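You operate a simulated robot arm through the tools that you are given. There is no shell and no other tool. Be economical: measure what you need, move in short steps, check, and stop when the job is done.

You run a simulated robot arm. Do the job below in one go: nothing can be reset, and whatever is moved stays where it is left.

TASK
Brush the salt crumbs off the purple tray and stand the resin cleaner bottle on it.
Fine: use the purple brush; rinse it in the softener-side basin and put it back.

It is judged by the outcome, as a careful person would: the job done as asked, and still so three seconds after it is handed in. It fails if anything else is knocked over, pushed out of place, dropped, spilled or broken.

THE ROBOT
A 7-joint arm with a two-finger parallel gripper, fixed in place. Base frame: the origin is at the foot of the arm, x ahead of it, y to its left, z up. Units: m, degrees, N and s.
With the tool pointing down near the work surface it reaches from about 0.2 to 0.74 m from the base axis. Its first joint turns from -166.0 to 166.0 degrees. Payload 1.57 kg.
The tool frame sits at the grasp point between the pads (the TCP): z along the fingers, y along the line on which they close. The tips reach 0.03 m beyond it. The gripper opens to 0.11 m. The fingers are 0.024 m wide and 0.012 m thick; the gripper's body (0.048 by 0.112 m) begins 0.078 m behind the TCP.
Orientation is that of the tool frame in the base frame, as a unit quaternion [x, y, z, w]. With the fingers straight down and closing along the base's y, the tool's x points along the base's -x, its y along +y and its z along -z.

THE INTERFACE
- The arm moves only by the tool move_arm. Its argument "targets" is text: rows parted by semicolons, each of 7 numbers parted by spaces: the shift along the tool's x, y, z in mm, then the turn, a rotation vector about the tool's x, y, z in degrees, then the opening, from 0 (shut) to 1 (fully open). In form: dx dy dz wx wy wz grip; .... A call has 1 to 20 rows; each row shifts and turns the commanded pose from where the row before left it, along the tool's axes as they then stand. A row lasts 0.2 s, in which the tool goes at most 0.05 m and 8.6 degrees; a call with a longer step from one row to the next is refused whole, and so is a gripper value outside its range. A pose out of reach is approached as far as the arm can. The call stops where the force on the tool passes 90 N (or 10 N more than at its start, if that is more) or the arm is blocked; 0.2 s more then pass. Each finger travels about 0.045 m/s and halts on what it meets, pressing with about 43 N; the grip force reading is that of the motor and also rises with nothing between the fingers. The clock runs only during rows and for 0.2 s after the last one: add rows that do not move to give the fingers time. It gives the time, the measured TCP pose, the force on the tool (base axes), the opening and the grip force at its end, in the units of the frame above (readings bear some noise), and new pictures: "pictures" is both (left out), scene, wrist or none.
- Cameras (640 x 400 px; columns grow to the right, rows downward): "scene" is fixed at [0.4002, -0.5011, 1.5234]; the picture's right is [0.96, -0.28, 0.00], its down [-0.24, -0.81, -0.54] and it looks along [0.15, 0.51, -0.84] (base axes); focal length 238 px, centre (320, 200). "wrist" rides on the gripper at [-0.036, 0, -0.08] in the tool frame; the picture's right is [0.00, -1.00, 0.00], its down [0.97, 0.00, -0.24] and it looks along [0.24, 0.00, 0.97] (tool axes); focal length 218 px, centre (320, 200). There is no depth. A picture from a camera that has moved, and an enlarged one, comes with that camera's place and axes in the base frame and with its lens.
- move_column(by): slides the trunk up (or, below 0, down) by that many m; the arm rides with it, the base frame stays. It gives what a move gives, with no picture.
- zoom(camera, box): a new picture of the part [left, top, right, bottom] of that camera's present view, enlarged. It takes no simulated time.
- job_done(): hands the job in; it is judged then, once.

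Work in short steps. Places have to be worked out from the pictures, the camera data and where the tool is seen: move nearer, look again, correct. Check each grasp and each placing, and mend what went wrong. You have 120 turns and 150 pictures in all, those below and enlarged ones among them. Open the gripper and draw the arm clear of the work before you hand the job in, unless the task says otherwise; then end with one line.

The tools are called after ">>>" as name(argument=value, ...) on one line, values as JSON. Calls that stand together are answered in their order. move_arm: Moves the arm, as the interface text tells. Its arguments: {"type":"object","properties":{"targets":{"type":"string"},"pictures":{"type":"string","enum":["both","scene","wrist","none"]}},"required":["targets"]} The other tools are called the same way: move_column (by) slides the trunk up or down; zoom (camera, box) takes an enlarged picture of a part of a camera's view; job_done () hands the job in.

At the start:

```text
clock: 0.0
eef_pos: [0.4387, 0.0477, 1.0925]
orientation: [-0.001, 1.0, 0.001, 0.0]
force: [-0.9, -0.6, -0.5]
opening: 0.1096
finger_force: 0.0
trunk travel left (down, up): [-0.5, 0.09]
```

scene: 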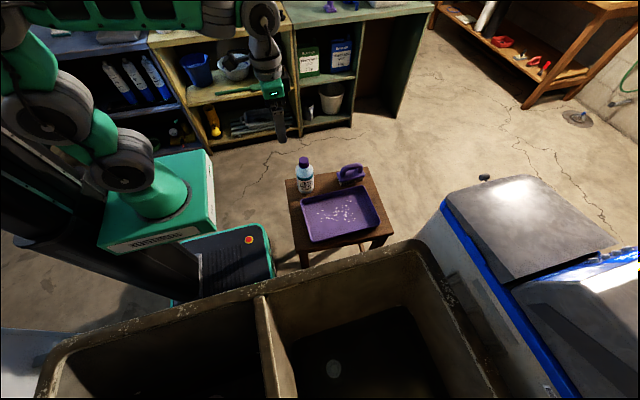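
wrist: 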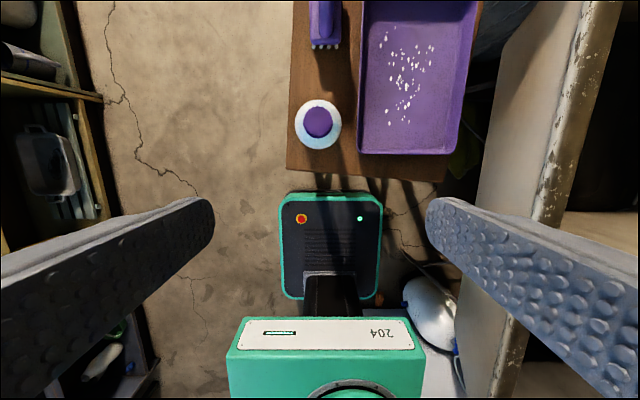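

I'll first look closely at the stool with the tray, bottle and brush, and at the basins to tell which is on the softener's side.

>>> zoom(camera="scene", box=[270, 140, 410, 260])

>>> zoom(camera="scene", box=[0, 200, 640, 400])

>>> zoom(camera="wrist", box=[260, 0, 500, 190])

```text
3.33 times, centred on (340, 200) of scene
camera zoom: at [0.4002, -0.5011, 1.5234], right [0.96, -0.28, 0.0], down [-0.24, -0.81, -0.54], along [0.15, 0.51, -0.84], focal length 792 px, centre (253, 200)
```

zoom: 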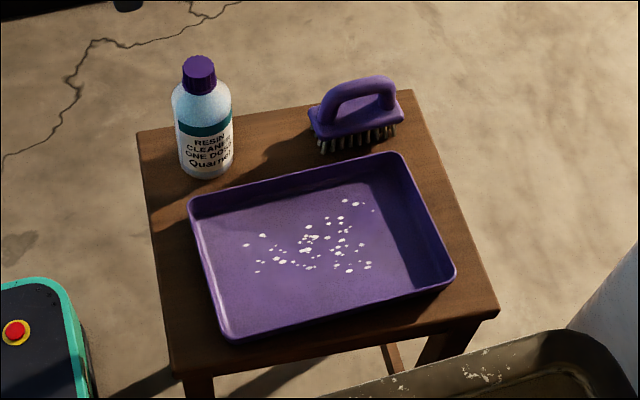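

```text
1.00 times, centred on (320, 300) of scene
camera zoom: at [0.4002, -0.5011, 1.5234], right [0.96, -0.28, 0.0], down [-0.24, -0.81, -0.54], along [0.15, 0.51, -0.84], focal length 238 px, centre (320, 100)
```

zoom: 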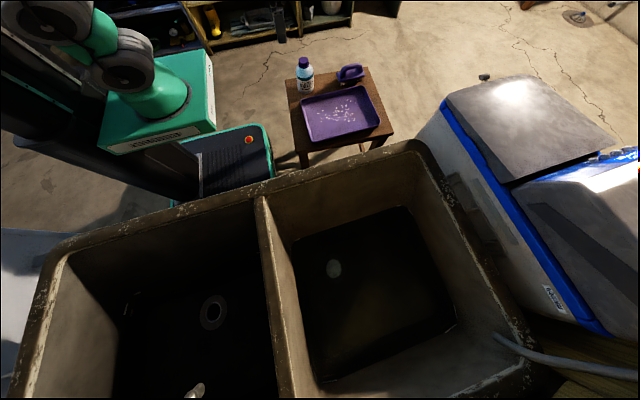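

```text
2.11 times, centred on (380, 95) of wrist
camera zoom: at [0.474, 0.047, 1.172], right [0.0, -1.0, 0.0], down [-0.97, 0.0, 0.24], along [-0.24, 0.0, -0.97], focal length 460 px, centre (194, 421)
```

zoom: 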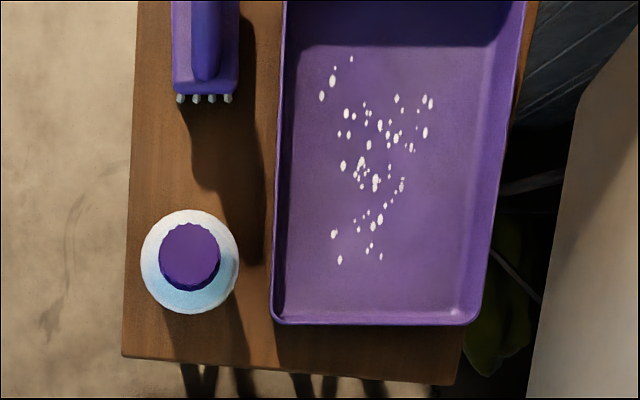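

Brush lies around (0.69, 0.035) along base x, bottle at about (0.50, 0.05), top z≈0.91; tray spans roughly x 0.46–0.715, y −0.195…−0.027. I move over the brush, high, to look closer.

>>> move_arm(targets="-40 -2 0 0 0 0 1; -40 -2 0 0 0 0 1; -40 -2 0 0 0 0 1; -40 -2 0 0 0 0 1; -40 -2 0 0 0 0 1; -40 -2 0 0 0 0 1; 0 0 40 0 0 0 1; 0 0 40 0 0 0 1; 0 0 40 0 0 0 1; 0 0 0 0 0 0 1")

```text
clock: 2.2
eef_pos: [0.6777, 0.0346, 0.9717]
orientation: [0.0, 1.0, 0.0, 0.001]
force: [0.7, -0.7, 0.7]
opening: 0.1101
finger_force: 0.0
trunk travel left (down, up): [-0.5, 0.09]
camera wrist: at [0.7142, 0.0336, 1.0515], right [0.0, -1.0, 0.0], down [-0.97, 0.0, 0.24], along [-0.24, 0.0, -0.97], focal length 218 px, centre (320, 200)
```

scene: 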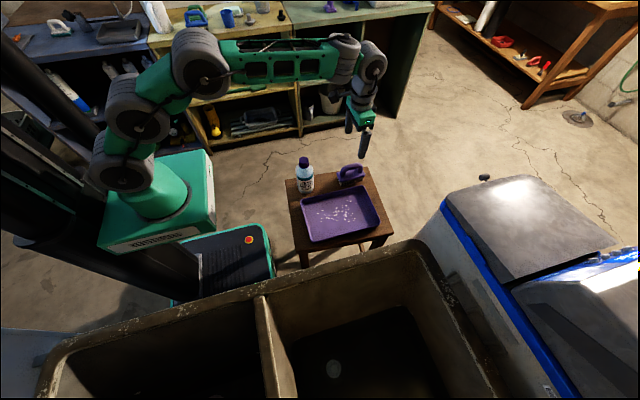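
wrist: 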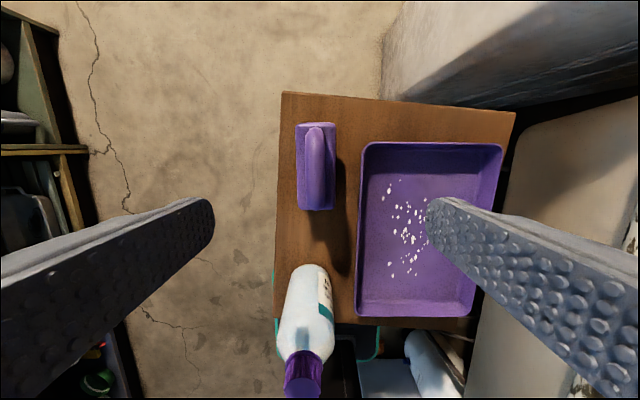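

>>> zoom(camera="wrist", box=[270, 80, 520, 330])

>>> zoom(camera="scene", box=[325, 150, 385, 190])

```text
1.60 times, centred on (395, 205) of wrist
camera zoom: at [0.7142, 0.0336, 1.0515], right [0.0, -1.0, 0.0], down [-0.97, 0.0, 0.24], along [-0.24, 0.0, -0.97], focal length 349 px, centre (200, 192)
```

zoom: 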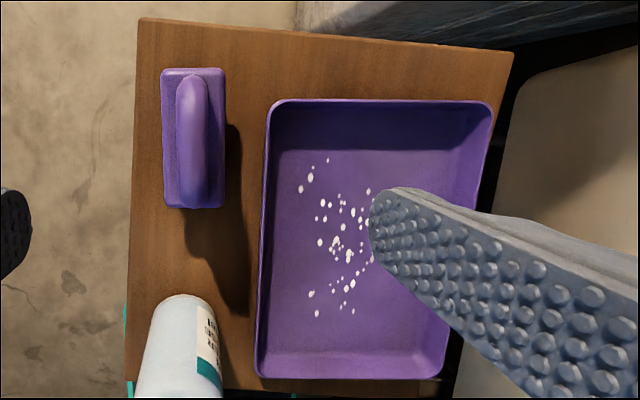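

```text
10.00 times, centred on (355, 170) of scene
camera zoom: at [0.4002, -0.5011, 1.5234], right [0.96, -0.28, 0.0], down [-0.24, -0.81, -0.54], along [0.15, 0.51, -0.84], focal length 2378 px, centre (-30, 500)
```

zoom: 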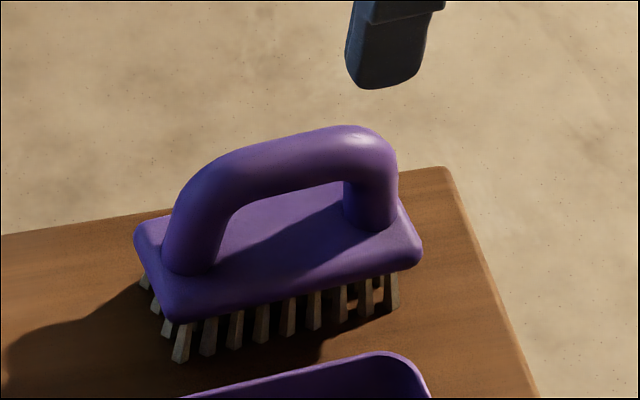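

Handle bar top is at z≈0.835, block top ≈0.775. I descend with a partly closed gripper to TCP z≈0.817 at (0.686, 0.0385) without closing, then check.

>>> move_arm(targets="-8 4 0 0 0 0 0.6; 0 0 30 0 0 0 0.6; 0 0 30 0 0 0 0.6; 0 0 30 0 0 0 0.6; 0 0 30 0 0 0 0.6; 0 0 15 0 0 0 0.6; 0 0 0 0 0 0 0.6")

>>> zoom(camera="scene", box=[310, 140, 400, 200])

```text
clock: 3.8
eef_pos: [0.6864, 0.0401, 0.8367]
orientation: [-0.001, 1.0, 0.0, 0.0]
force: [1.8, -0.7, -0.5]
opening: 0.0659
finger_force: 0.1
trunk travel left (down, up): [-0.5, 0.09]
camera wrist: at [0.7218, 0.0386, 0.9155], right [0.0, -1.0, 0.0], down [-0.97, 0.0, 0.24], along [-0.24, 0.0, -0.97], focal length 218 px, centre (320, 200)
```

scene: 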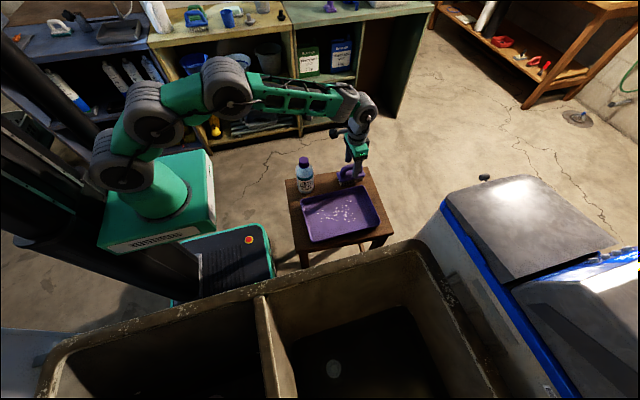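
wrist: 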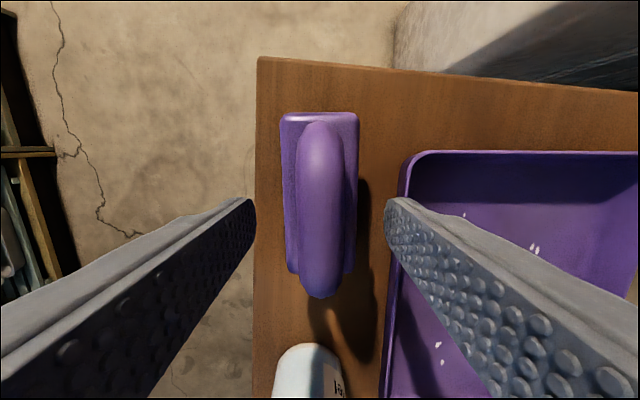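

```text
6.67 times, centred on (355, 170) of scene
camera zoom: at [0.4002, -0.5011, 1.5234], right [0.96, -0.28, 0.0], down [-0.24, -0.81, -0.54], along [0.15, 0.51, -0.84], focal length 1585 px, centre (87, 400)
```

zoom: 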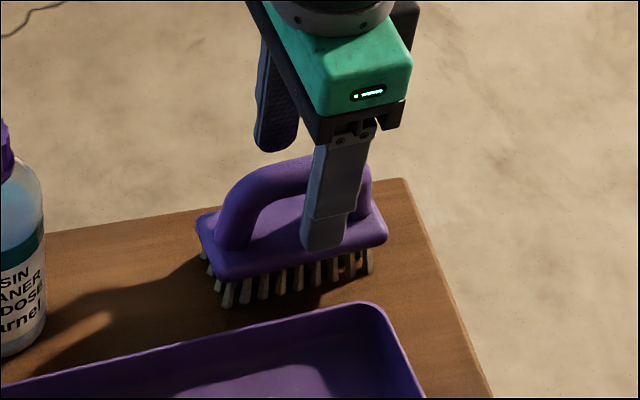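

Well centred on the handle. Down 18 mm more, then close.

>>> move_arm(targets="0 0 18 0 0 0 0.6; 0 0 0 0 0 0 0.6; 0 0 0 0 0 0 0.3; 0 0 0 0 0 0 0; 0 0 0 0 0 0 0; 0 0 0 0 0 0 0; 0 0 0 0 0 0 0", pictures="wrist")

>>> zoom(camera="scene", box=[310, 140, 400, 200])

```text
clock: 5.4
eef_pos: [0.6871, 0.04, 0.8192]
orientation: [0.0, 1.0, 0.0, 0.0]
force: [0.4, 0.5, 0.5]
opening: 0.0212
finger_force: 34.3
trunk travel left (down, up): [-0.5, 0.09]
camera wrist: at [0.7222, 0.0386, 0.8978], right [0.0, -1.0, 0.0], down [-0.97, 0.0, 0.24], along [-0.24, 0.0, -0.97], focal length 218 px, centre (320, 200)
```

wrist: 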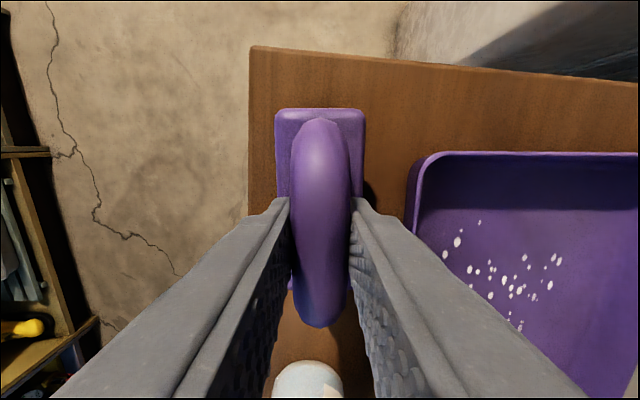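

```text
6.67 times, centred on (355, 170) of scene
camera zoom: at [0.4002, -0.5011, 1.5234], right [0.96, -0.28, 0.0], down [-0.24, -0.81, -0.54], along [0.15, 0.51, -0.84], focal length 1585 px, centre (87, 400)
```

zoom: 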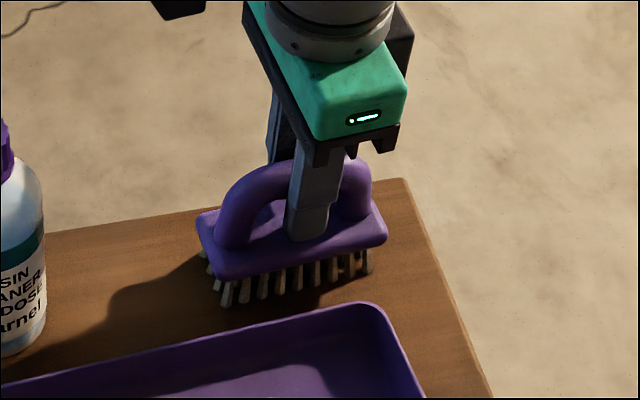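

Grip holds (21 mm bar). Lift 70 mm and carry over the tray to (0.63, −0.063).

>>> move_arm(targets="0 0 -20 0 0 0 0; 0 0 -25 0 0 0 0; 0 0 -25 0 0 0 0; 20 -35 0 0 0 0 0; 20 -35 0 0 0 0 0; 17 -33 0 0 0 0 0; 0 0 0 0 0 0 0")

>>> zoom(camera="scene", box=[280, 140, 400, 250])

```text
clock: 7.0
eef_pos: [0.6282, -0.0638, 0.8882]
orientation: [0.0, 1.0, 0.0, -0.001]
force: [0.2, -0.3, 0.2]
opening: 0.0001
finger_force: 21.5
trunk travel left (down, up): [-0.5, 0.09]
camera wrist: at [0.6656, -0.0645, 0.9686], right [0.0, -1.0, 0.0], down [-0.97, 0.0, 0.24], along [-0.24, 0.0, -0.97], focal length 218 px, centre (320, 200)
```

scene: 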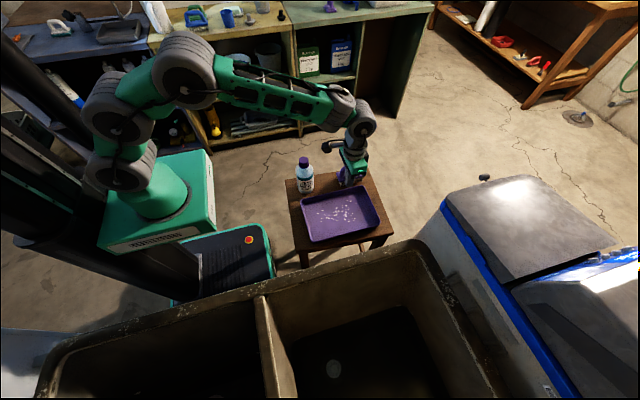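
wrist: 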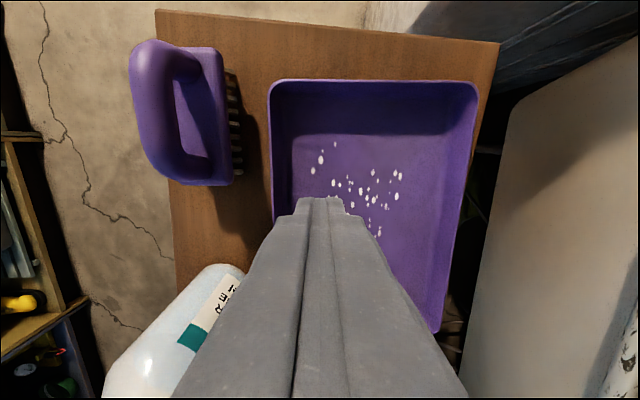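

```text
3.64 times, centred on (340, 195) of scene
camera zoom: at [0.4002, -0.5011, 1.5234], right [0.96, -0.28, 0.0], down [-0.24, -0.81, -0.54], along [0.15, 0.51, -0.84], focal length 865 px, centre (247, 218)
```

zoom: 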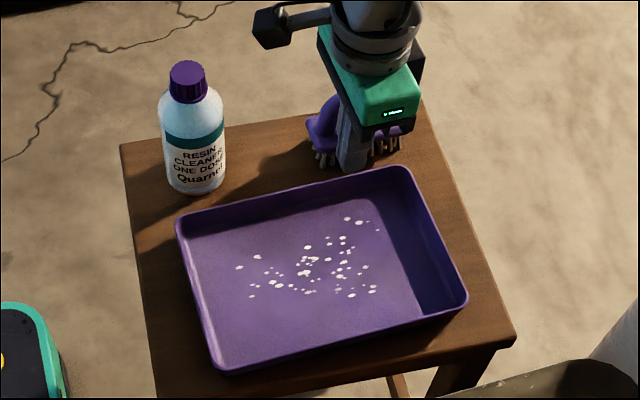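

The brush slipped out of the grip and stayed standing in its place; I gripped the round bar too high. I go back above it with fingers opened and look again.

>>> move_arm(targets="0 0 -30 0 0 0 0.6; -20 35 0 0 0 0 0.6; -20 35 0 0 0 0 0.6; -19 33 0 0 0 0 0.6; 0 0 0 0 0 0 0.6; 0 0 30 0 0 0 0.6; 0 0 20 0 0 0 0.6; 0 0 0 0 0 0 0.6", pictures="wrist")

>>> zoom(camera="scene", box=[310, 140, 400, 200])

```text
clock: 8.8
eef_pos: [0.6878, 0.0405, 0.8702]
orientation: [0.0, 1.0, 0.0, 0.0]
force: [-0.4, 0.0, 0.9]
opening: 0.066
finger_force: 0.1
trunk travel left (down, up): [-0.5, 0.09]
camera wrist: at [0.7245, 0.039, 0.9497], right [0.0, -1.0, 0.0], down [-0.97, 0.0, 0.24], along [-0.24, 0.0, -0.97], focal length 218 px, centre (320, 200)
```

wrist: 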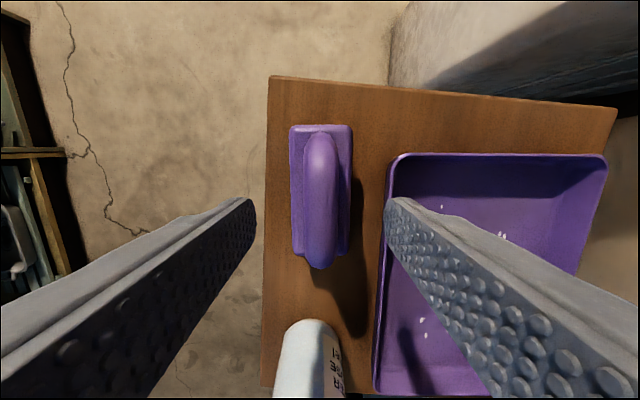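

```text
6.67 times, centred on (355, 170) of scene
camera zoom: at [0.4002, -0.5011, 1.5234], right [0.96, -0.28, 0.0], down [-0.24, -0.81, -0.54], along [0.15, 0.51, -0.84], focal length 1585 px, centre (87, 400)
```

zoom: 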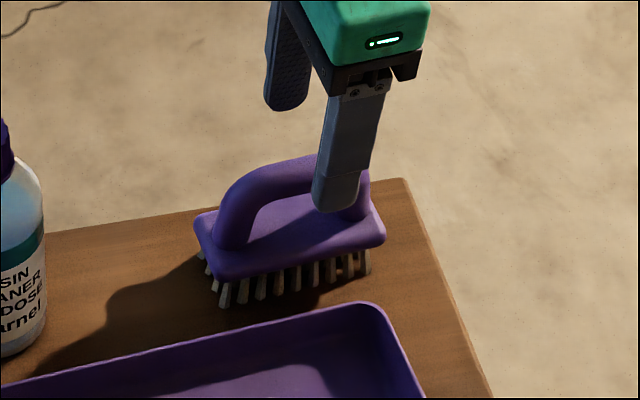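

Brush is where it was. This time I go about 10 mm deeper (TCP z≈0.809) so that the pads take the bar fully, and check.

>>> move_arm(targets="0 -1 30 0 0 0 0.6; 0 0 20 0 0 0 0.6; 0 0 6 0 0 0 0.6; 0 0 4 0 0 0 0.6; 0 0 0 0 0 0 0.6; 0 0 0 0 0 0 0.3; 0 0 0 0 0 0 0; 0 0 0 0 0 0 0; 0 0 0 0 0 0 0; 0 0 0 0 0 0 0; 0 0 0 0 0 0 0", pictures="none")

>>> zoom(camera="scene", box=[310, 140, 400, 200])

```text
clock: 11.2
eef_pos: [0.6867, 0.0384, 0.8092]
orientation: [0.0, 1.0, -0.001, -0.001]
force: [0.2, 0.2, 0.0]
opening: 0.0493
finger_force: 43.6
trunk travel left (down, up): [-0.5, 0.09]
```

```text
6.67 times, centred on (355, 170) of scene
camera zoom: at [0.4002, -0.5011, 1.5234], right [0.96, -0.28, 0.0], down [-0.24, -0.81, -0.54], along [0.15, 0.51, -0.84], focal length 1585 px, centre (87, 400)
```

zoom: 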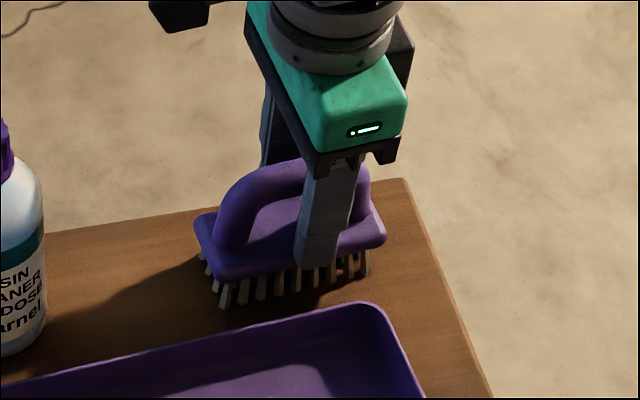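

The tips now grip the block itself (49 mm, flat sides) — a sounder hold than the round bar, only shallow. I reopen, go 7 mm deeper and close on the block sides.

>>> move_arm(targets="0 0 0 0 0 0 0.6; 0 0 0 0 0 0 0.6; 0 0 4 0 0 0 0.6; 0 0 3 0 0 0 0.6; 0 0 0 0 0 0 0.6; 0 0 0 0 0 0 0.3; 0 0 0 0 0 0 0; 0 0 0 0 0 0 0; 0 0 0 0 0 0 0; 0 0 0 0 0 0 0", pictures="none")

>>> zoom(camera="scene", box=[310, 140, 400, 200])

```text
clock: 13.4
eef_pos: [0.6876, 0.039, 0.8024]
orientation: [0.001, 1.0, -0.001, 0.0]
force: [-0.5, -0.4, -0.2]
opening: 0.0491
finger_force: 43.3
trunk travel left (down, up): [-0.5, 0.09]
```

```text
6.67 times, centred on (355, 170) of scene
camera zoom: at [0.4002, -0.5011, 1.5234], right [0.96, -0.28, 0.0], down [-0.24, -0.81, -0.54], along [0.15, 0.51, -0.84], focal length 1585 px, centre (87, 400)
```

zoom: 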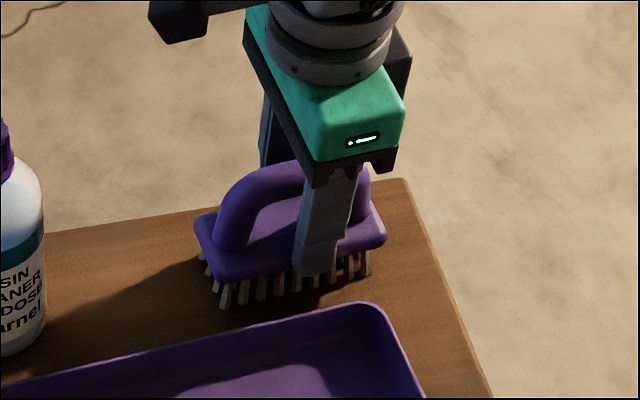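

Good hold across the block (put-back pose: 0.6876, 0.039, 0.8024). Lift slowly 15 mm and check the hold.

>>> move_arm(targets="0 0 -5 0 0 0 0; 0 0 -5 0 0 0 0; 0 0 -10 0 0 0 0; 0 0 -15 0 0 0 0; 0 0 0 0 0 0 0", pictures="none")

>>> zoom(camera="scene", box=[310, 140, 400, 200])

```text
clock: 14.6
eef_pos: [0.6869, 0.039, 0.8367]
orientation: [0.0, 1.0, 0.0, 0.0]
force: [-1.5, -0.5, -1.1]
opening: 0.0492
finger_force: 43.0
trunk travel left (down, up): [-0.5, 0.09]
```

```text
6.67 times, centred on (355, 170) of scene
camera zoom: at [0.4002, -0.5011, 1.5234], right [0.96, -0.28, 0.0], down [-0.24, -0.81, -0.54], along [0.15, 0.51, -0.84], focal length 1585 px, centre (87, 400)
```

zoom: 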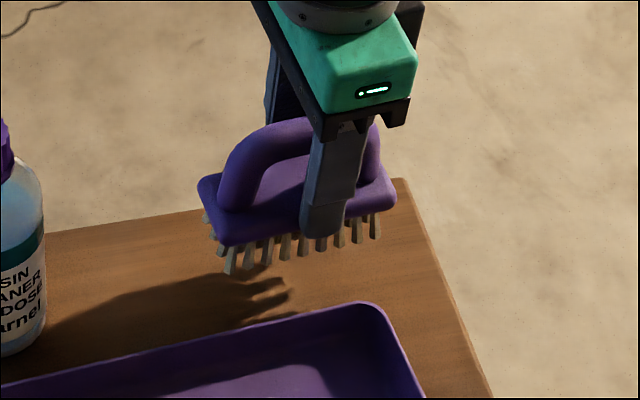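

Brush is lifted and level. Raise further and carry over the tray to (0.635, −0.072).

>>> move_arm(targets="0 0 -20 0 0 0 0; 0 0 -20 0 0 0 0; 13 -28 0 0 0 0 0; 13 -28 0 0 0 0 0; 13 -28 0 0 0 0 0; 13 -27 0 0 0 0 0; 0 0 0 0 0 0 0")

>>> zoom(camera="scene", box=[280, 140, 400, 250])

```text
clock: 16.2
eef_pos: [0.6348, -0.0741, 0.8767]
orientation: [0.0, 1.0, 0.0, 0.0]
force: [0.2, -0.6, -0.7]
opening: 0.049
finger_force: 42.7
trunk travel left (down, up): [-0.5, 0.09]
camera wrist: at [0.6716, -0.0742, 0.9568], right [0.0, -1.0, 0.0], down [-0.97, 0.0, 0.24], along [-0.24, 0.0, -0.97], focal length 218 px, centre (320, 200)
```

scene: 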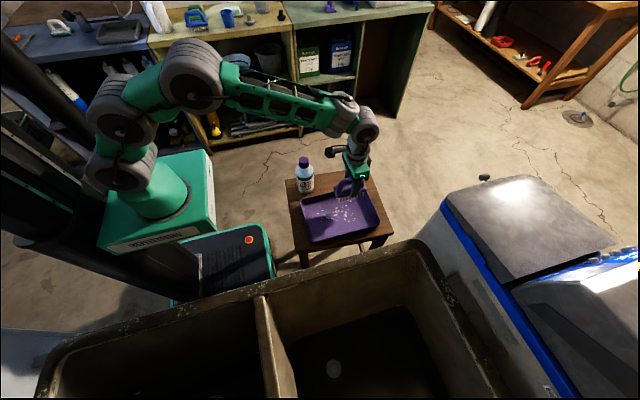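
wrist: 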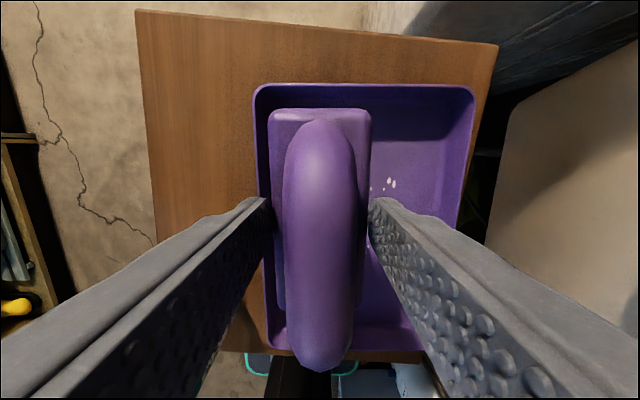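

```text
3.64 times, centred on (340, 195) of scene
camera zoom: at [0.4002, -0.5011, 1.5234], right [0.96, -0.28, 0.0], down [-0.24, -0.81, -0.54], along [0.15, 0.51, -0.84], focal length 865 px, centre (247, 218)
```

zoom: 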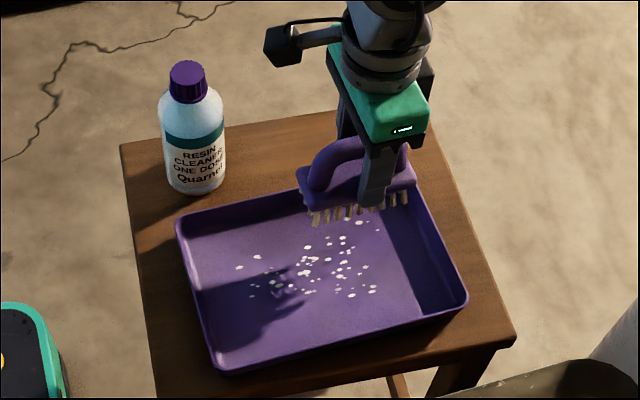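

Clear of the tray walls. Shift 4 mm inward and lower gently toward the tray floor, watching force.

>>> move_arm(targets="0 -4 20 0 0 0 0; 0 0 20 0 0 0 0; 0 0 20 0 0 0 0; 0 0 5 0 0 0 0; 0 0 3 0 0 0 0; 0 0 0 0 0 0 0", pictures="none")

>>> zoom(camera="scene", box=[280, 140, 400, 250])

```text
clock: 17.6
eef_pos: [0.6357, -0.0762, 0.8081]
orientation: [0.0, 1.0, 0.0, 0.0]
force: [-0.2, -0.4, -1.3]
opening: 0.0493
finger_force: 43.2
trunk travel left (down, up): [-0.5, 0.09]
```

```text
3.64 times, centred on (340, 195) of scene
camera zoom: at [0.4002, -0.5011, 1.5234], right [0.96, -0.28, 0.0], down [-0.24, -0.81, -0.54], along [0.15, 0.51, -0.84], focal length 865 px, centre (247, 218)
```

zoom: 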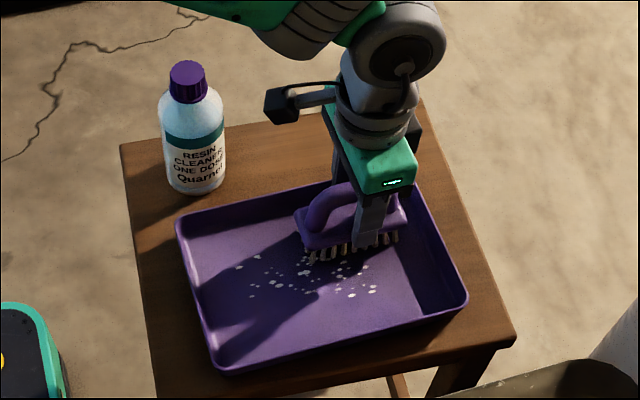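

No contact force yet at 0.808. Lower another 3 mm and sweep toward −y in the tray, then look.

>>> move_arm(targets="0 0 2 0 0 0 0; 0 0 1 0 0 0 0; 0 -10 0 0 0 0 0; 0 -10 0 0 0 0 0; 0 -10 0 0 0 0 0; 0 -10 0 0 0 0 0; 0 -10 0 0 0 0 0; 0 -10 0 0 0 0 0; 0 0 0 0 0 0 0", pictures="none")

>>> zoom(camera="scene", box=[280, 140, 400, 250])

```text
clock: 19.6
eef_pos: [0.636, -0.1365, 0.8062]
orientation: [0.0, 1.0, 0.0, 0.0]
force: [-1.0, 0.2, 0.4]
opening: 0.0491
finger_force: 43.0
trunk travel left (down, up): [-0.5, 0.09]
```

```text
3.64 times, centred on (340, 195) of scene
camera zoom: at [0.4002, -0.5011, 1.5234], right [0.96, -0.28, 0.0], down [-0.24, -0.81, -0.54], along [0.15, 0.51, -0.84], focal length 865 px, centre (247, 218)
```

zoom: 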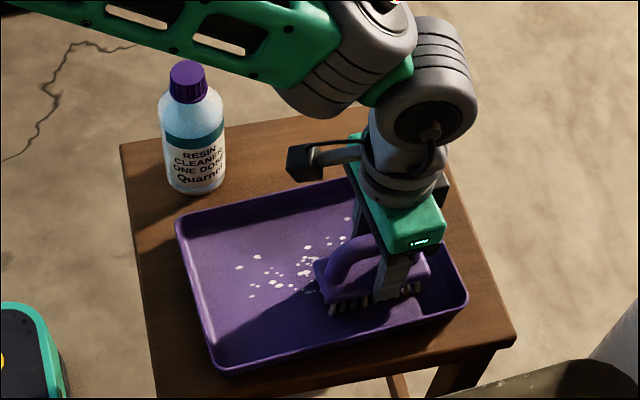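

Crumbs under the path remain and there's no contact force, so the bristles don't touch yet. Lower in small steps until force shows.

>>> move_arm(targets="0 0 1.5 0 0 0 0; 0 0 1.5 0 0 0 0; 0 0 0 0 0 0 0", pictures="none")

>>> zoom(camera="scene", box=[310, 170, 390, 240])

```text
clock: 20.4
eef_pos: [0.6366, -0.1361, 0.8062]
orientation: [0.0, 1.0, 0.0, 0.002]
force: [-1.4, -1.1, 21.8]
opening: 0.0492
finger_force: 42.9
trunk travel left (down, up): [-0.5, 0.09]
```

```text
5.71 times, centred on (350, 205) of scene
camera zoom: at [0.4002, -0.5011, 1.5234], right [0.96, -0.28, 0.0], down [-0.24, -0.81, -0.54], along [0.15, 0.51, -0.84], focal length 1359 px, centre (149, 171)
```

zoom: 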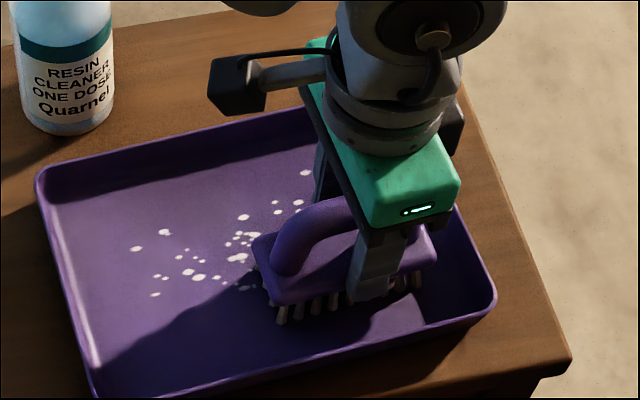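

Contact now at 22 N (floor at TCP z≈0.806). I ease to about half of that and sweep back toward +y, then look at the crumbs and that the tray stays put.

>>> move_arm(targets="0 0 -1 0 0 0 0; 0 10 0 0 0 0 0; 0 10 0 0 0 0 0; 0 10 0 0 0 0 0; 0 10 0 0 0 0 0; 0 10 0 0 0 0 0; 0 8 0 0 0 0 0; 0 0 0 0 0 0 0", pictures="none")

>>> zoom(camera="scene", box=[280, 140, 400, 250])

```text
clock: 22.2
eef_pos: [0.6354, -0.0784, 0.8063]
orientation: [0.0, 1.0, 0.0, 0.001]
force: [0.6, -7.1, 24.4]
opening: 0.0489
finger_force: 43.1
trunk travel left (down, up): [-0.5, 0.09]
```

```text
3.64 times, centred on (340, 195) of scene
camera zoom: at [0.4002, -0.5011, 1.5234], right [0.96, -0.28, 0.0], down [-0.24, -0.81, -0.54], along [0.15, 0.51, -0.84], focal length 865 px, centre (247, 218)
```

zoom: 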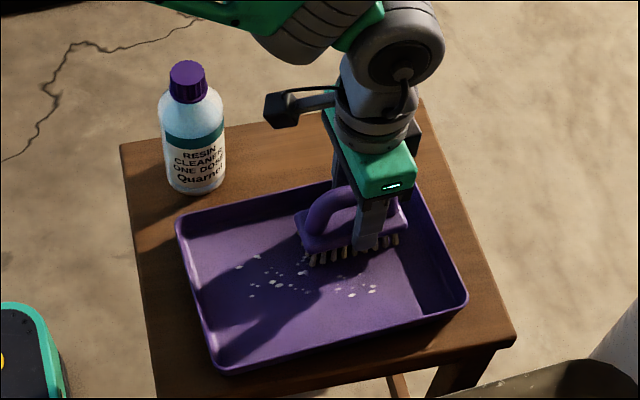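

>>> move_arm(targets="0 -12 0 0 0 0 0; 0 -12 0 0 0 0 0; 0 -12 0 0 0 0 0; 0 -12 0 0 0 0 0; 0 -12 0 0 0 0 0; 0 -13 0 0 0 0 0; 0 13 0 0 0 0 0; 0 12 0 0 0 0 0; 0 12 0 0 0 0 0; 0 12 0 0 0 0 0; 0 12 0 0 0 0 0; 0 12 0 0 0 0 0; 0 0 -15 0 0 0 0; 0 0 -20 0 0 0 0; 0 0 -20 0 0 0 0; 0 0 -20 0 0 0 0; 0 0 0 0 0 0 0", pictures="wrist")

>>> zoom(camera="scene", box=[280, 140, 400, 250])

```text
clock: 25.8
eef_pos: [0.6364, -0.0776, 0.8792]
orientation: [0.0, 1.0, 0.0, 0.0]
force: [0.5, -1.6, -1.2]
opening: 0.0493
finger_force: 43.0
trunk travel left (down, up): [-0.5, 0.09]
camera wrist: at [0.6721, -0.0789, 0.959], right [0.0, -1.0, 0.0], down [-0.97, 0.0, 0.24], along [-0.24, 0.0, -0.97], focal length 218 px, centre (320, 200)
```

wrist: 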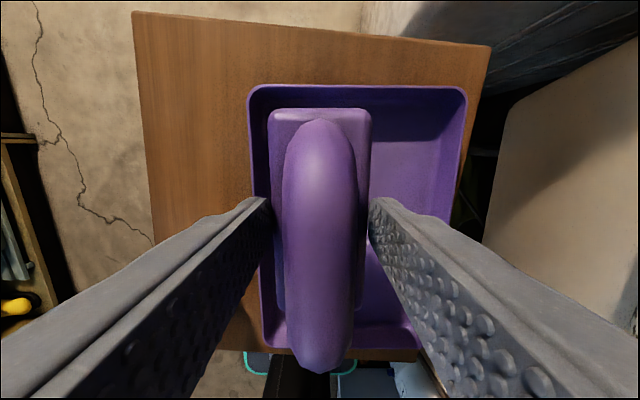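

```text
3.64 times, centred on (340, 195) of scene
camera zoom: at [0.4002, -0.5011, 1.5234], right [0.96, -0.28, 0.0], down [-0.24, -0.81, -0.54], along [0.15, 0.51, -0.84], focal length 865 px, centre (247, 218)
```

zoom: 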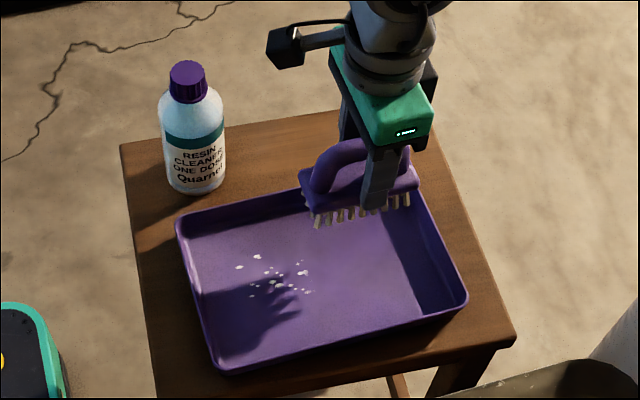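

Brushing with contact removes the crumbs; the right part is clean. Now the left part: move to x≈0.548 and brush the same way.

>>> move_arm(targets="30 -3 0 0 0 0 0; 30 0 0 0 0 0 0; 28 0 0 0 0 0 0; 0 0 30 0 0 0 0; 0 0 25 0 0 0 0; 0 0 15 0 0 0 0; 0 0 3 0 0 0 0; 0 0 2 0 0 0 0; 0 0 0 0 0 0 0", pictures="scene")

```text
clock: 27.8
eef_pos: [0.5476, -0.0817, 0.8056]
orientation: [0.0, 1.0, -0.001, 0.002]
force: [-1.7, 0.3, 12.1]
opening: 0.0492
finger_force: 42.8
trunk travel left (down, up): [-0.5, 0.09]
```

scene: 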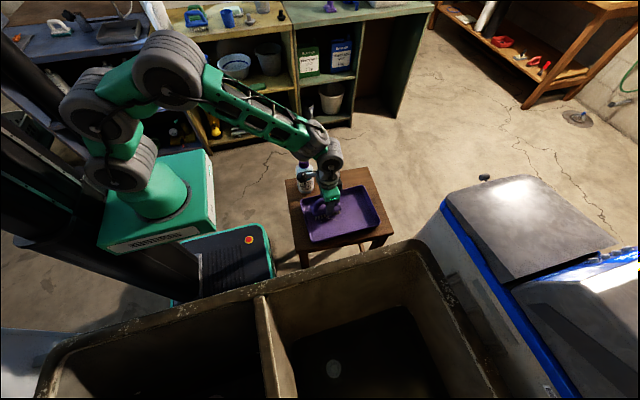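

Contact at 12 N; sweep −y and +y twice, then raise and look.

>>> move_arm(targets="0 -12 0.5 0 0 0 0; 0 -12 0 0 0 0 0; 0 -12 0 0 0 0 0; 0 -12 0 0 0 0 0; 0 -12 0 0 0 0 0; 0 -10 0 0 0 0 0; 0 10 0 0 0 0 0; 0 12 0 0 0 0 0; 0 12 0 0 0 0 0; 0 12 0 0 0 0 0; 0 12 0 0 0 0 0; 0 12 0 0 0 0 0; 0 -12 0 0 0 0 0; 0 -12 0 0 0 0 0; 0 -12 0 0 0 0 0; 0 -12 0 0 0 0 0; 0 -12 0 0 0 0 0; 0 -10 0 0 0 0 0", pictures="none")

>>> move_arm(targets="0 10 0 0 0 0 0; 0 12 0 0 0 0 0; 0 12 0 0 0 0 0; 0 12 0 0 0 0 0; 0 12 0 0 0 0 0; 0 12 0 0 0 0 0; 0 0 -15 0 0 0 0; 0 0 -20 0 0 0 0; 0 0 -20 0 0 0 0; 0 0 -25 0 0 0 0; -40 0 0 0 0 0 0; -40 0 0 0 0 0 0;  0 0 0 0 0 0 0", pictures="none")

>>> zoom(camera="scene", box=[280, 140, 400, 250])

```text
clock: 31.6
eef_pos: [0.5464, -0.15, 0.8053]
orientation: [0.0, 1.0, 0.0, 0.0]
force: [0.1, 9.0, 31.9]
opening: 0.0495
finger_force: 42.9
trunk travel left (down, up): [-0.5, 0.09]
```

```text
clock: 34.4
eef_pos: [0.6286, -0.0824, 0.8845]
orientation: [0.0, 1.0, 0.0, 0.001]
force: [-1.0, 0.6, -1.8]
opening: 0.0492
finger_force: 43.2
trunk travel left (down, up): [-0.5, 0.09]
```

```text
3.64 times, centred on (340, 195) of scene
camera zoom: at [0.4002, -0.5011, 1.5234], right [0.96, -0.28, 0.0], down [-0.24, -0.81, -0.54], along [0.15, 0.51, -0.84], focal length 865 px, centre (247, 218)
```

zoom: 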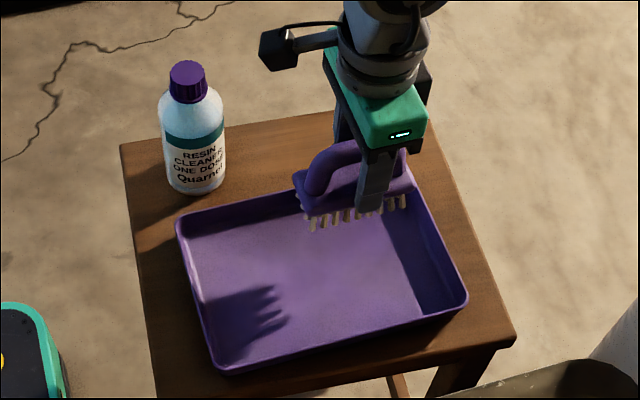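

Tray is clean. Now inspect the softener-side (right) basin for the water.

>>> zoom(camera="scene", box=[250, 230, 560, 400])

>>> zoom(camera="scene", box=[40, 230, 300, 400])

```text
2.06 times, centred on (405, 315) of scene
camera zoom: at [0.4002, -0.5011, 1.5234], right [0.96, -0.28, 0.0], down [-0.24, -0.81, -0.54], along [0.15, 0.51, -0.84], focal length 491 px, centre (144, -37)
```

zoom: 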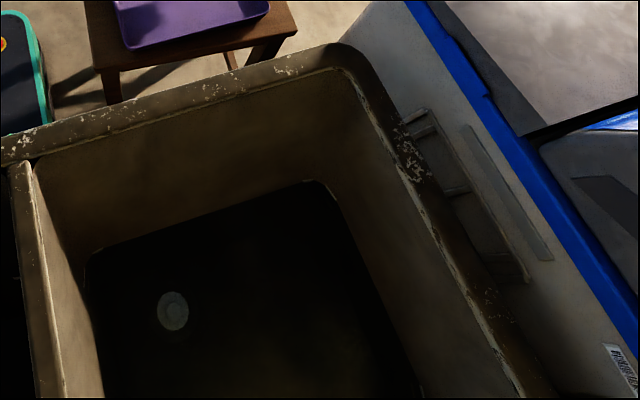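

```text
2.35 times, centred on (170, 315) of scene
camera zoom: at [0.4002, -0.5011, 1.5234], right [0.96, -0.28, 0.0], down [-0.24, -0.81, -0.54], along [0.15, 0.51, -0.84], focal length 559 px, centre (673, -71)
```

zoom: 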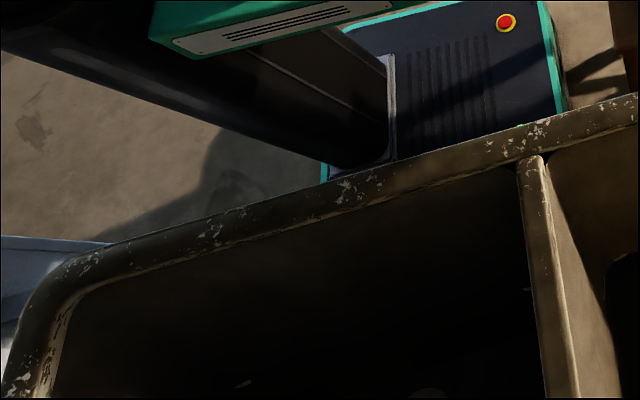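

The right basin shows a waterline and a stoppered drain. I raise the brush to z≈1.06 and move over that basin at about (0.47, −0.38) to see it from the wrist camera.

>>> move_arm(targets="0 0 -40 0 0 0 0; 0 0 -45 0 0 0 0; 0 0 -45 0 0 0 0; 0 0 -45 0 0 0 0; 20 -40 0 0 0 0 0; 20 -40 0 0 0 0 0; 20 -40 0 0 0 0 0; 20 -40 0 0 0 0 0; 20 -40 0 0 0 0 0; 20 -40 0 0 0 0 0; 20 -40 0 0 0 0 0; 15 -20 0 0 0 0 0; 0 0 0 0 0 0 0")

```text
clock: 37.2
eef_pos: [0.4732, -0.3815, 1.0588]
orientation: [0.001, 1.0, 0.0, 0.0]
force: [0.7, 0.2, -1.1]
opening: 0.0494
finger_force: 43.2
trunk travel left (down, up): [-0.5, 0.09]
camera wrist: at [0.5093, -0.3831, 1.1396], right [0.0, -1.0, 0.0], down [-0.97, 0.0, 0.24], along [-0.24, 0.0, -0.97], focal length 218 px, centre (320, 200)
```

scene: 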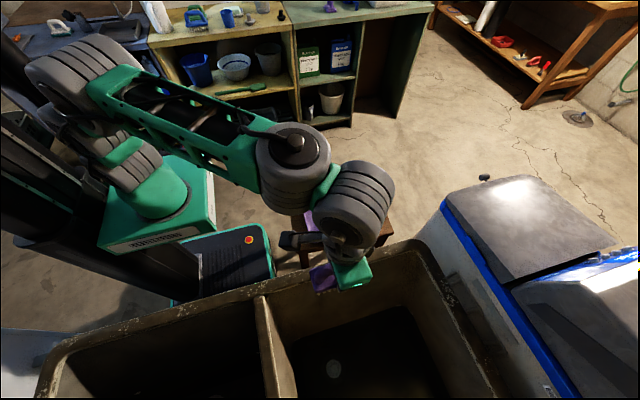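
wrist: 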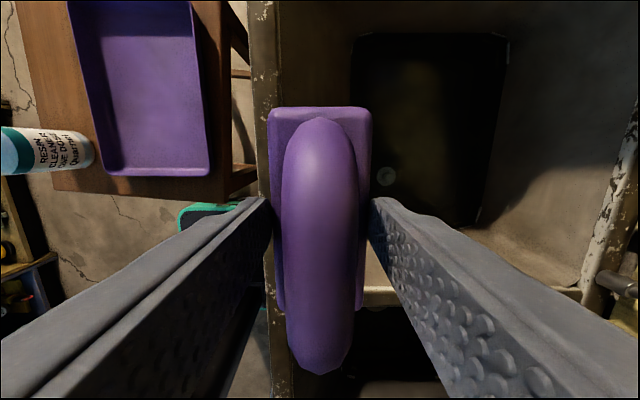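

Triangulated: water surface edge at z≈0.585, spanning x 0.32–0.74, y −0.45…−0.80; stopper near (0.43,−0.56,0.54); rim about z 0.85. I move over the water at (0.46, −0.53), then descend part way and check clearances.

>>> move_arm(targets="3 -37 0 0 0 0 0; 3 -37 0 0 0 0 0; 3 -37 0 0 0 0 0; 4 -37 0 0 0 0 0; 0 0 30 0 0 0 0; 0 0 30 0 0 0 0; 0 0 30 0 0 0 0; 0 0 30 0 0 0 0; 0 0 30 0 0 0 0; 0 0 0 0 0 0 0")

```text
clock: 39.4
eef_pos: [0.4598, -0.5205, 0.9055]
orientation: [0.0, 1.0, 0.0, 0.001]
force: [-0.6, 0.4, -1.7]
opening: 0.0492
finger_force: 42.9
out of reach, approached as far as the arm can: row 4
trunk travel left (down, up): [-0.5, 0.09]
camera wrist: at [0.4966, -0.5224, 0.9858], right [0.0, -1.0, 0.0], down [-0.97, 0.0, 0.24], along [-0.24, 0.0, -0.97], focal length 218 px, centre (320, 200)
```

scene: 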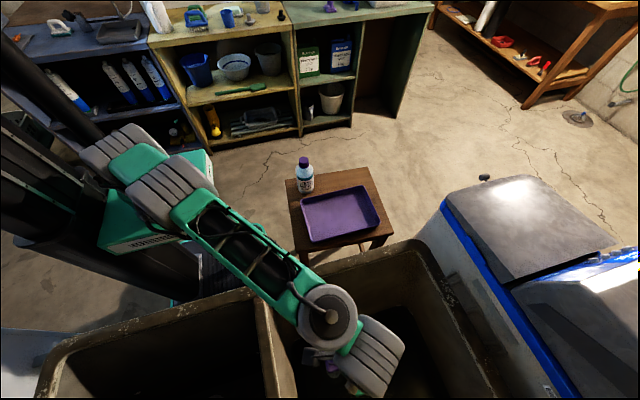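
wrist: 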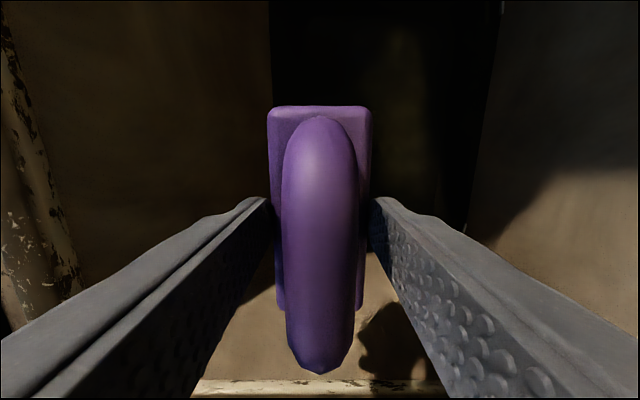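

Clear. Descend another 120 mm straight down and check the forearm against the rim.

>>> move_arm(targets="0 0 30 0 0 0 0; 0 0 30 0 0 0 0; 0 0 30 0 0 0 0; 0 0 30 0 0 0 0; 0 0 0 0 0 0 0")

```text
clock: 40.6
eef_pos: [0.4594, -0.5218, 0.7868]
orientation: [0.001, 1.0, 0.001, 0.0]
force: [0.5, -0.9, -1.7]
opening: 0.0493
finger_force: 43.1
trunk travel left (down, up): [-0.5, 0.09]
camera wrist: at [0.4961, -0.5228, 0.866], right [0.0, -1.0, 0.0], down [-0.97, 0.0, 0.24], along [-0.24, 0.0, -0.97], focal length 218 px, centre (320, 200)
```

scene: 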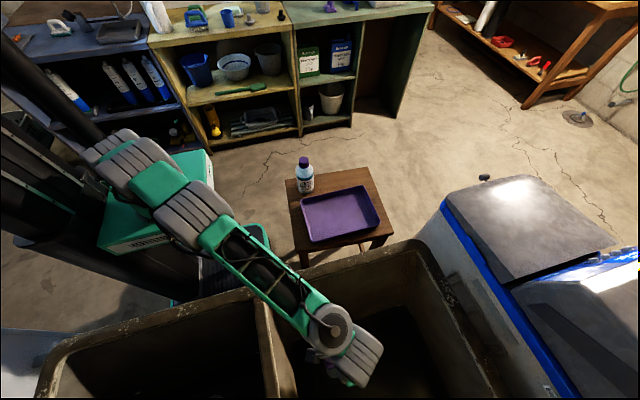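
wrist: 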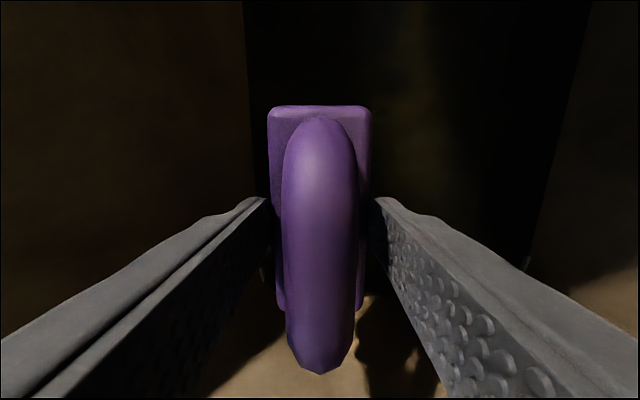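

Still clear. Go down in 30 mm steps; the waterline estimate ranges 0.58–0.66, so I check as I go.

>>> move_arm(targets="0 0 20 0 0 0 0; 0 0 20 0 0 0 0; 0 0 20 0 0 0 0; 0 0 20 0 0 0 0; 0 0 0 0 0 0 0", pictures="wrist")

>>> zoom(camera="scene", box=[180, 220, 460, 400])

```text
clock: 41.8
eef_pos: [0.4603, -0.5215, 0.7065]
orientation: [0.001, 1.0, 0.0, 0.0]
force: [-0.1, 0.4, -1.6]
opening: 0.0492
finger_force: 42.8
trunk travel left (down, up): [-0.5, 0.09]
camera wrist: at [0.4964, -0.5225, 0.7866], right [0.0, -1.0, 0.0], down [-0.97, 0.0, 0.24], along [-0.24, 0.0, -0.97], focal length 218 px, centre (320, 200)
```

wrist: 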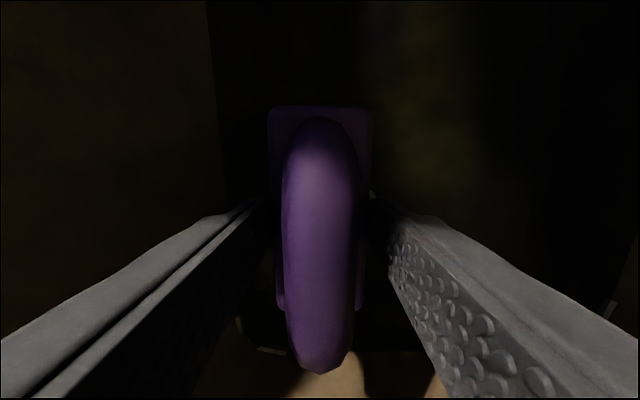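

```text
2.22 times, centred on (320, 310) of scene
camera zoom: at [0.4002, -0.5011, 1.5234], right [0.96, -0.28, 0.0], down [-0.24, -0.81, -0.54], along [0.15, 0.51, -0.84], focal length 528 px, centre (320, -44)
```

zoom: 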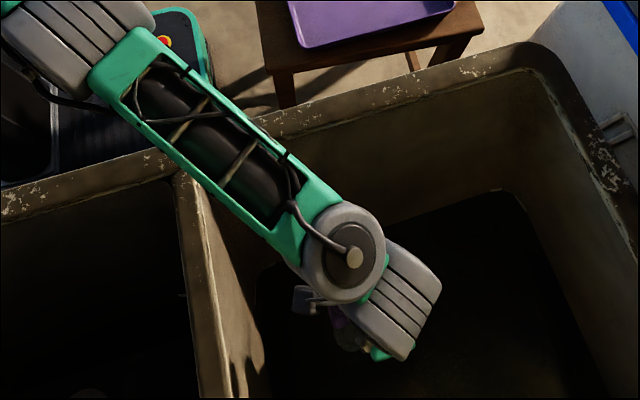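

Waterline again ≈0.60; forearm still well above the rim. Go down to TCP z≈0.635 so only the bristles are in the water.

>>> move_arm(targets="0 0 20 0 0 0 0; 0 0 20 0 0 0 0; 0 0 15 0 0 0 0; 0 0 15 0 0 0 0; 0 0 0 0 0 0 0", pictures="wrist")

>>> zoom(camera="scene", box=[180, 220, 460, 400])

```text
clock: 43.0
eef_pos: [0.4577, -0.5178, 0.639]
orientation: [-0.001, 1.0, 0.0, -0.001]
force: [0.4, 0.5, -1.5]
opening: 0.0493
finger_force: 43.4
out of reach, approached as far as the arm can: row 4
trunk travel left (down, up): [-0.5, 0.09]
camera wrist: at [0.4947, -0.5189, 0.7178], right [0.0, -1.0, 0.0], down [-0.97, 0.0, 0.24], along [-0.24, 0.0, -0.97], focal length 218 px, centre (320, 200)
```

wrist: 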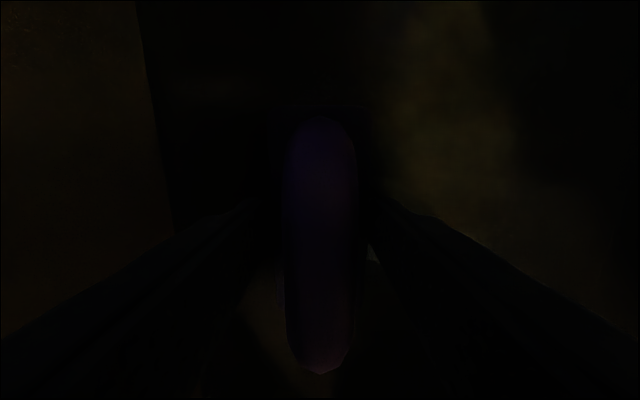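

```text
2.22 times, centred on (320, 310) of scene
camera zoom: at [0.4002, -0.5011, 1.5234], right [0.96, -0.28, 0.0], down [-0.24, -0.81, -0.54], along [0.15, 0.51, -0.84], focal length 528 px, centre (320, -44)
```

zoom: 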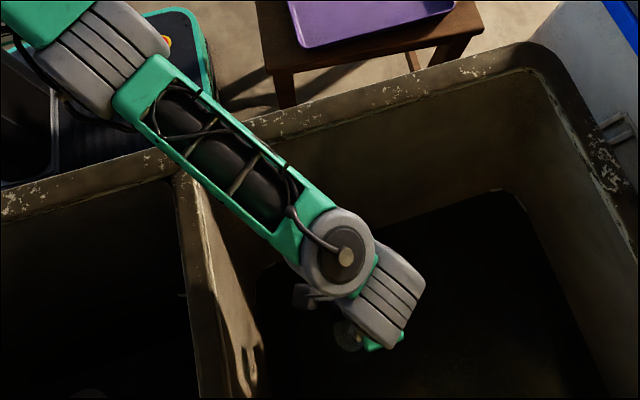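

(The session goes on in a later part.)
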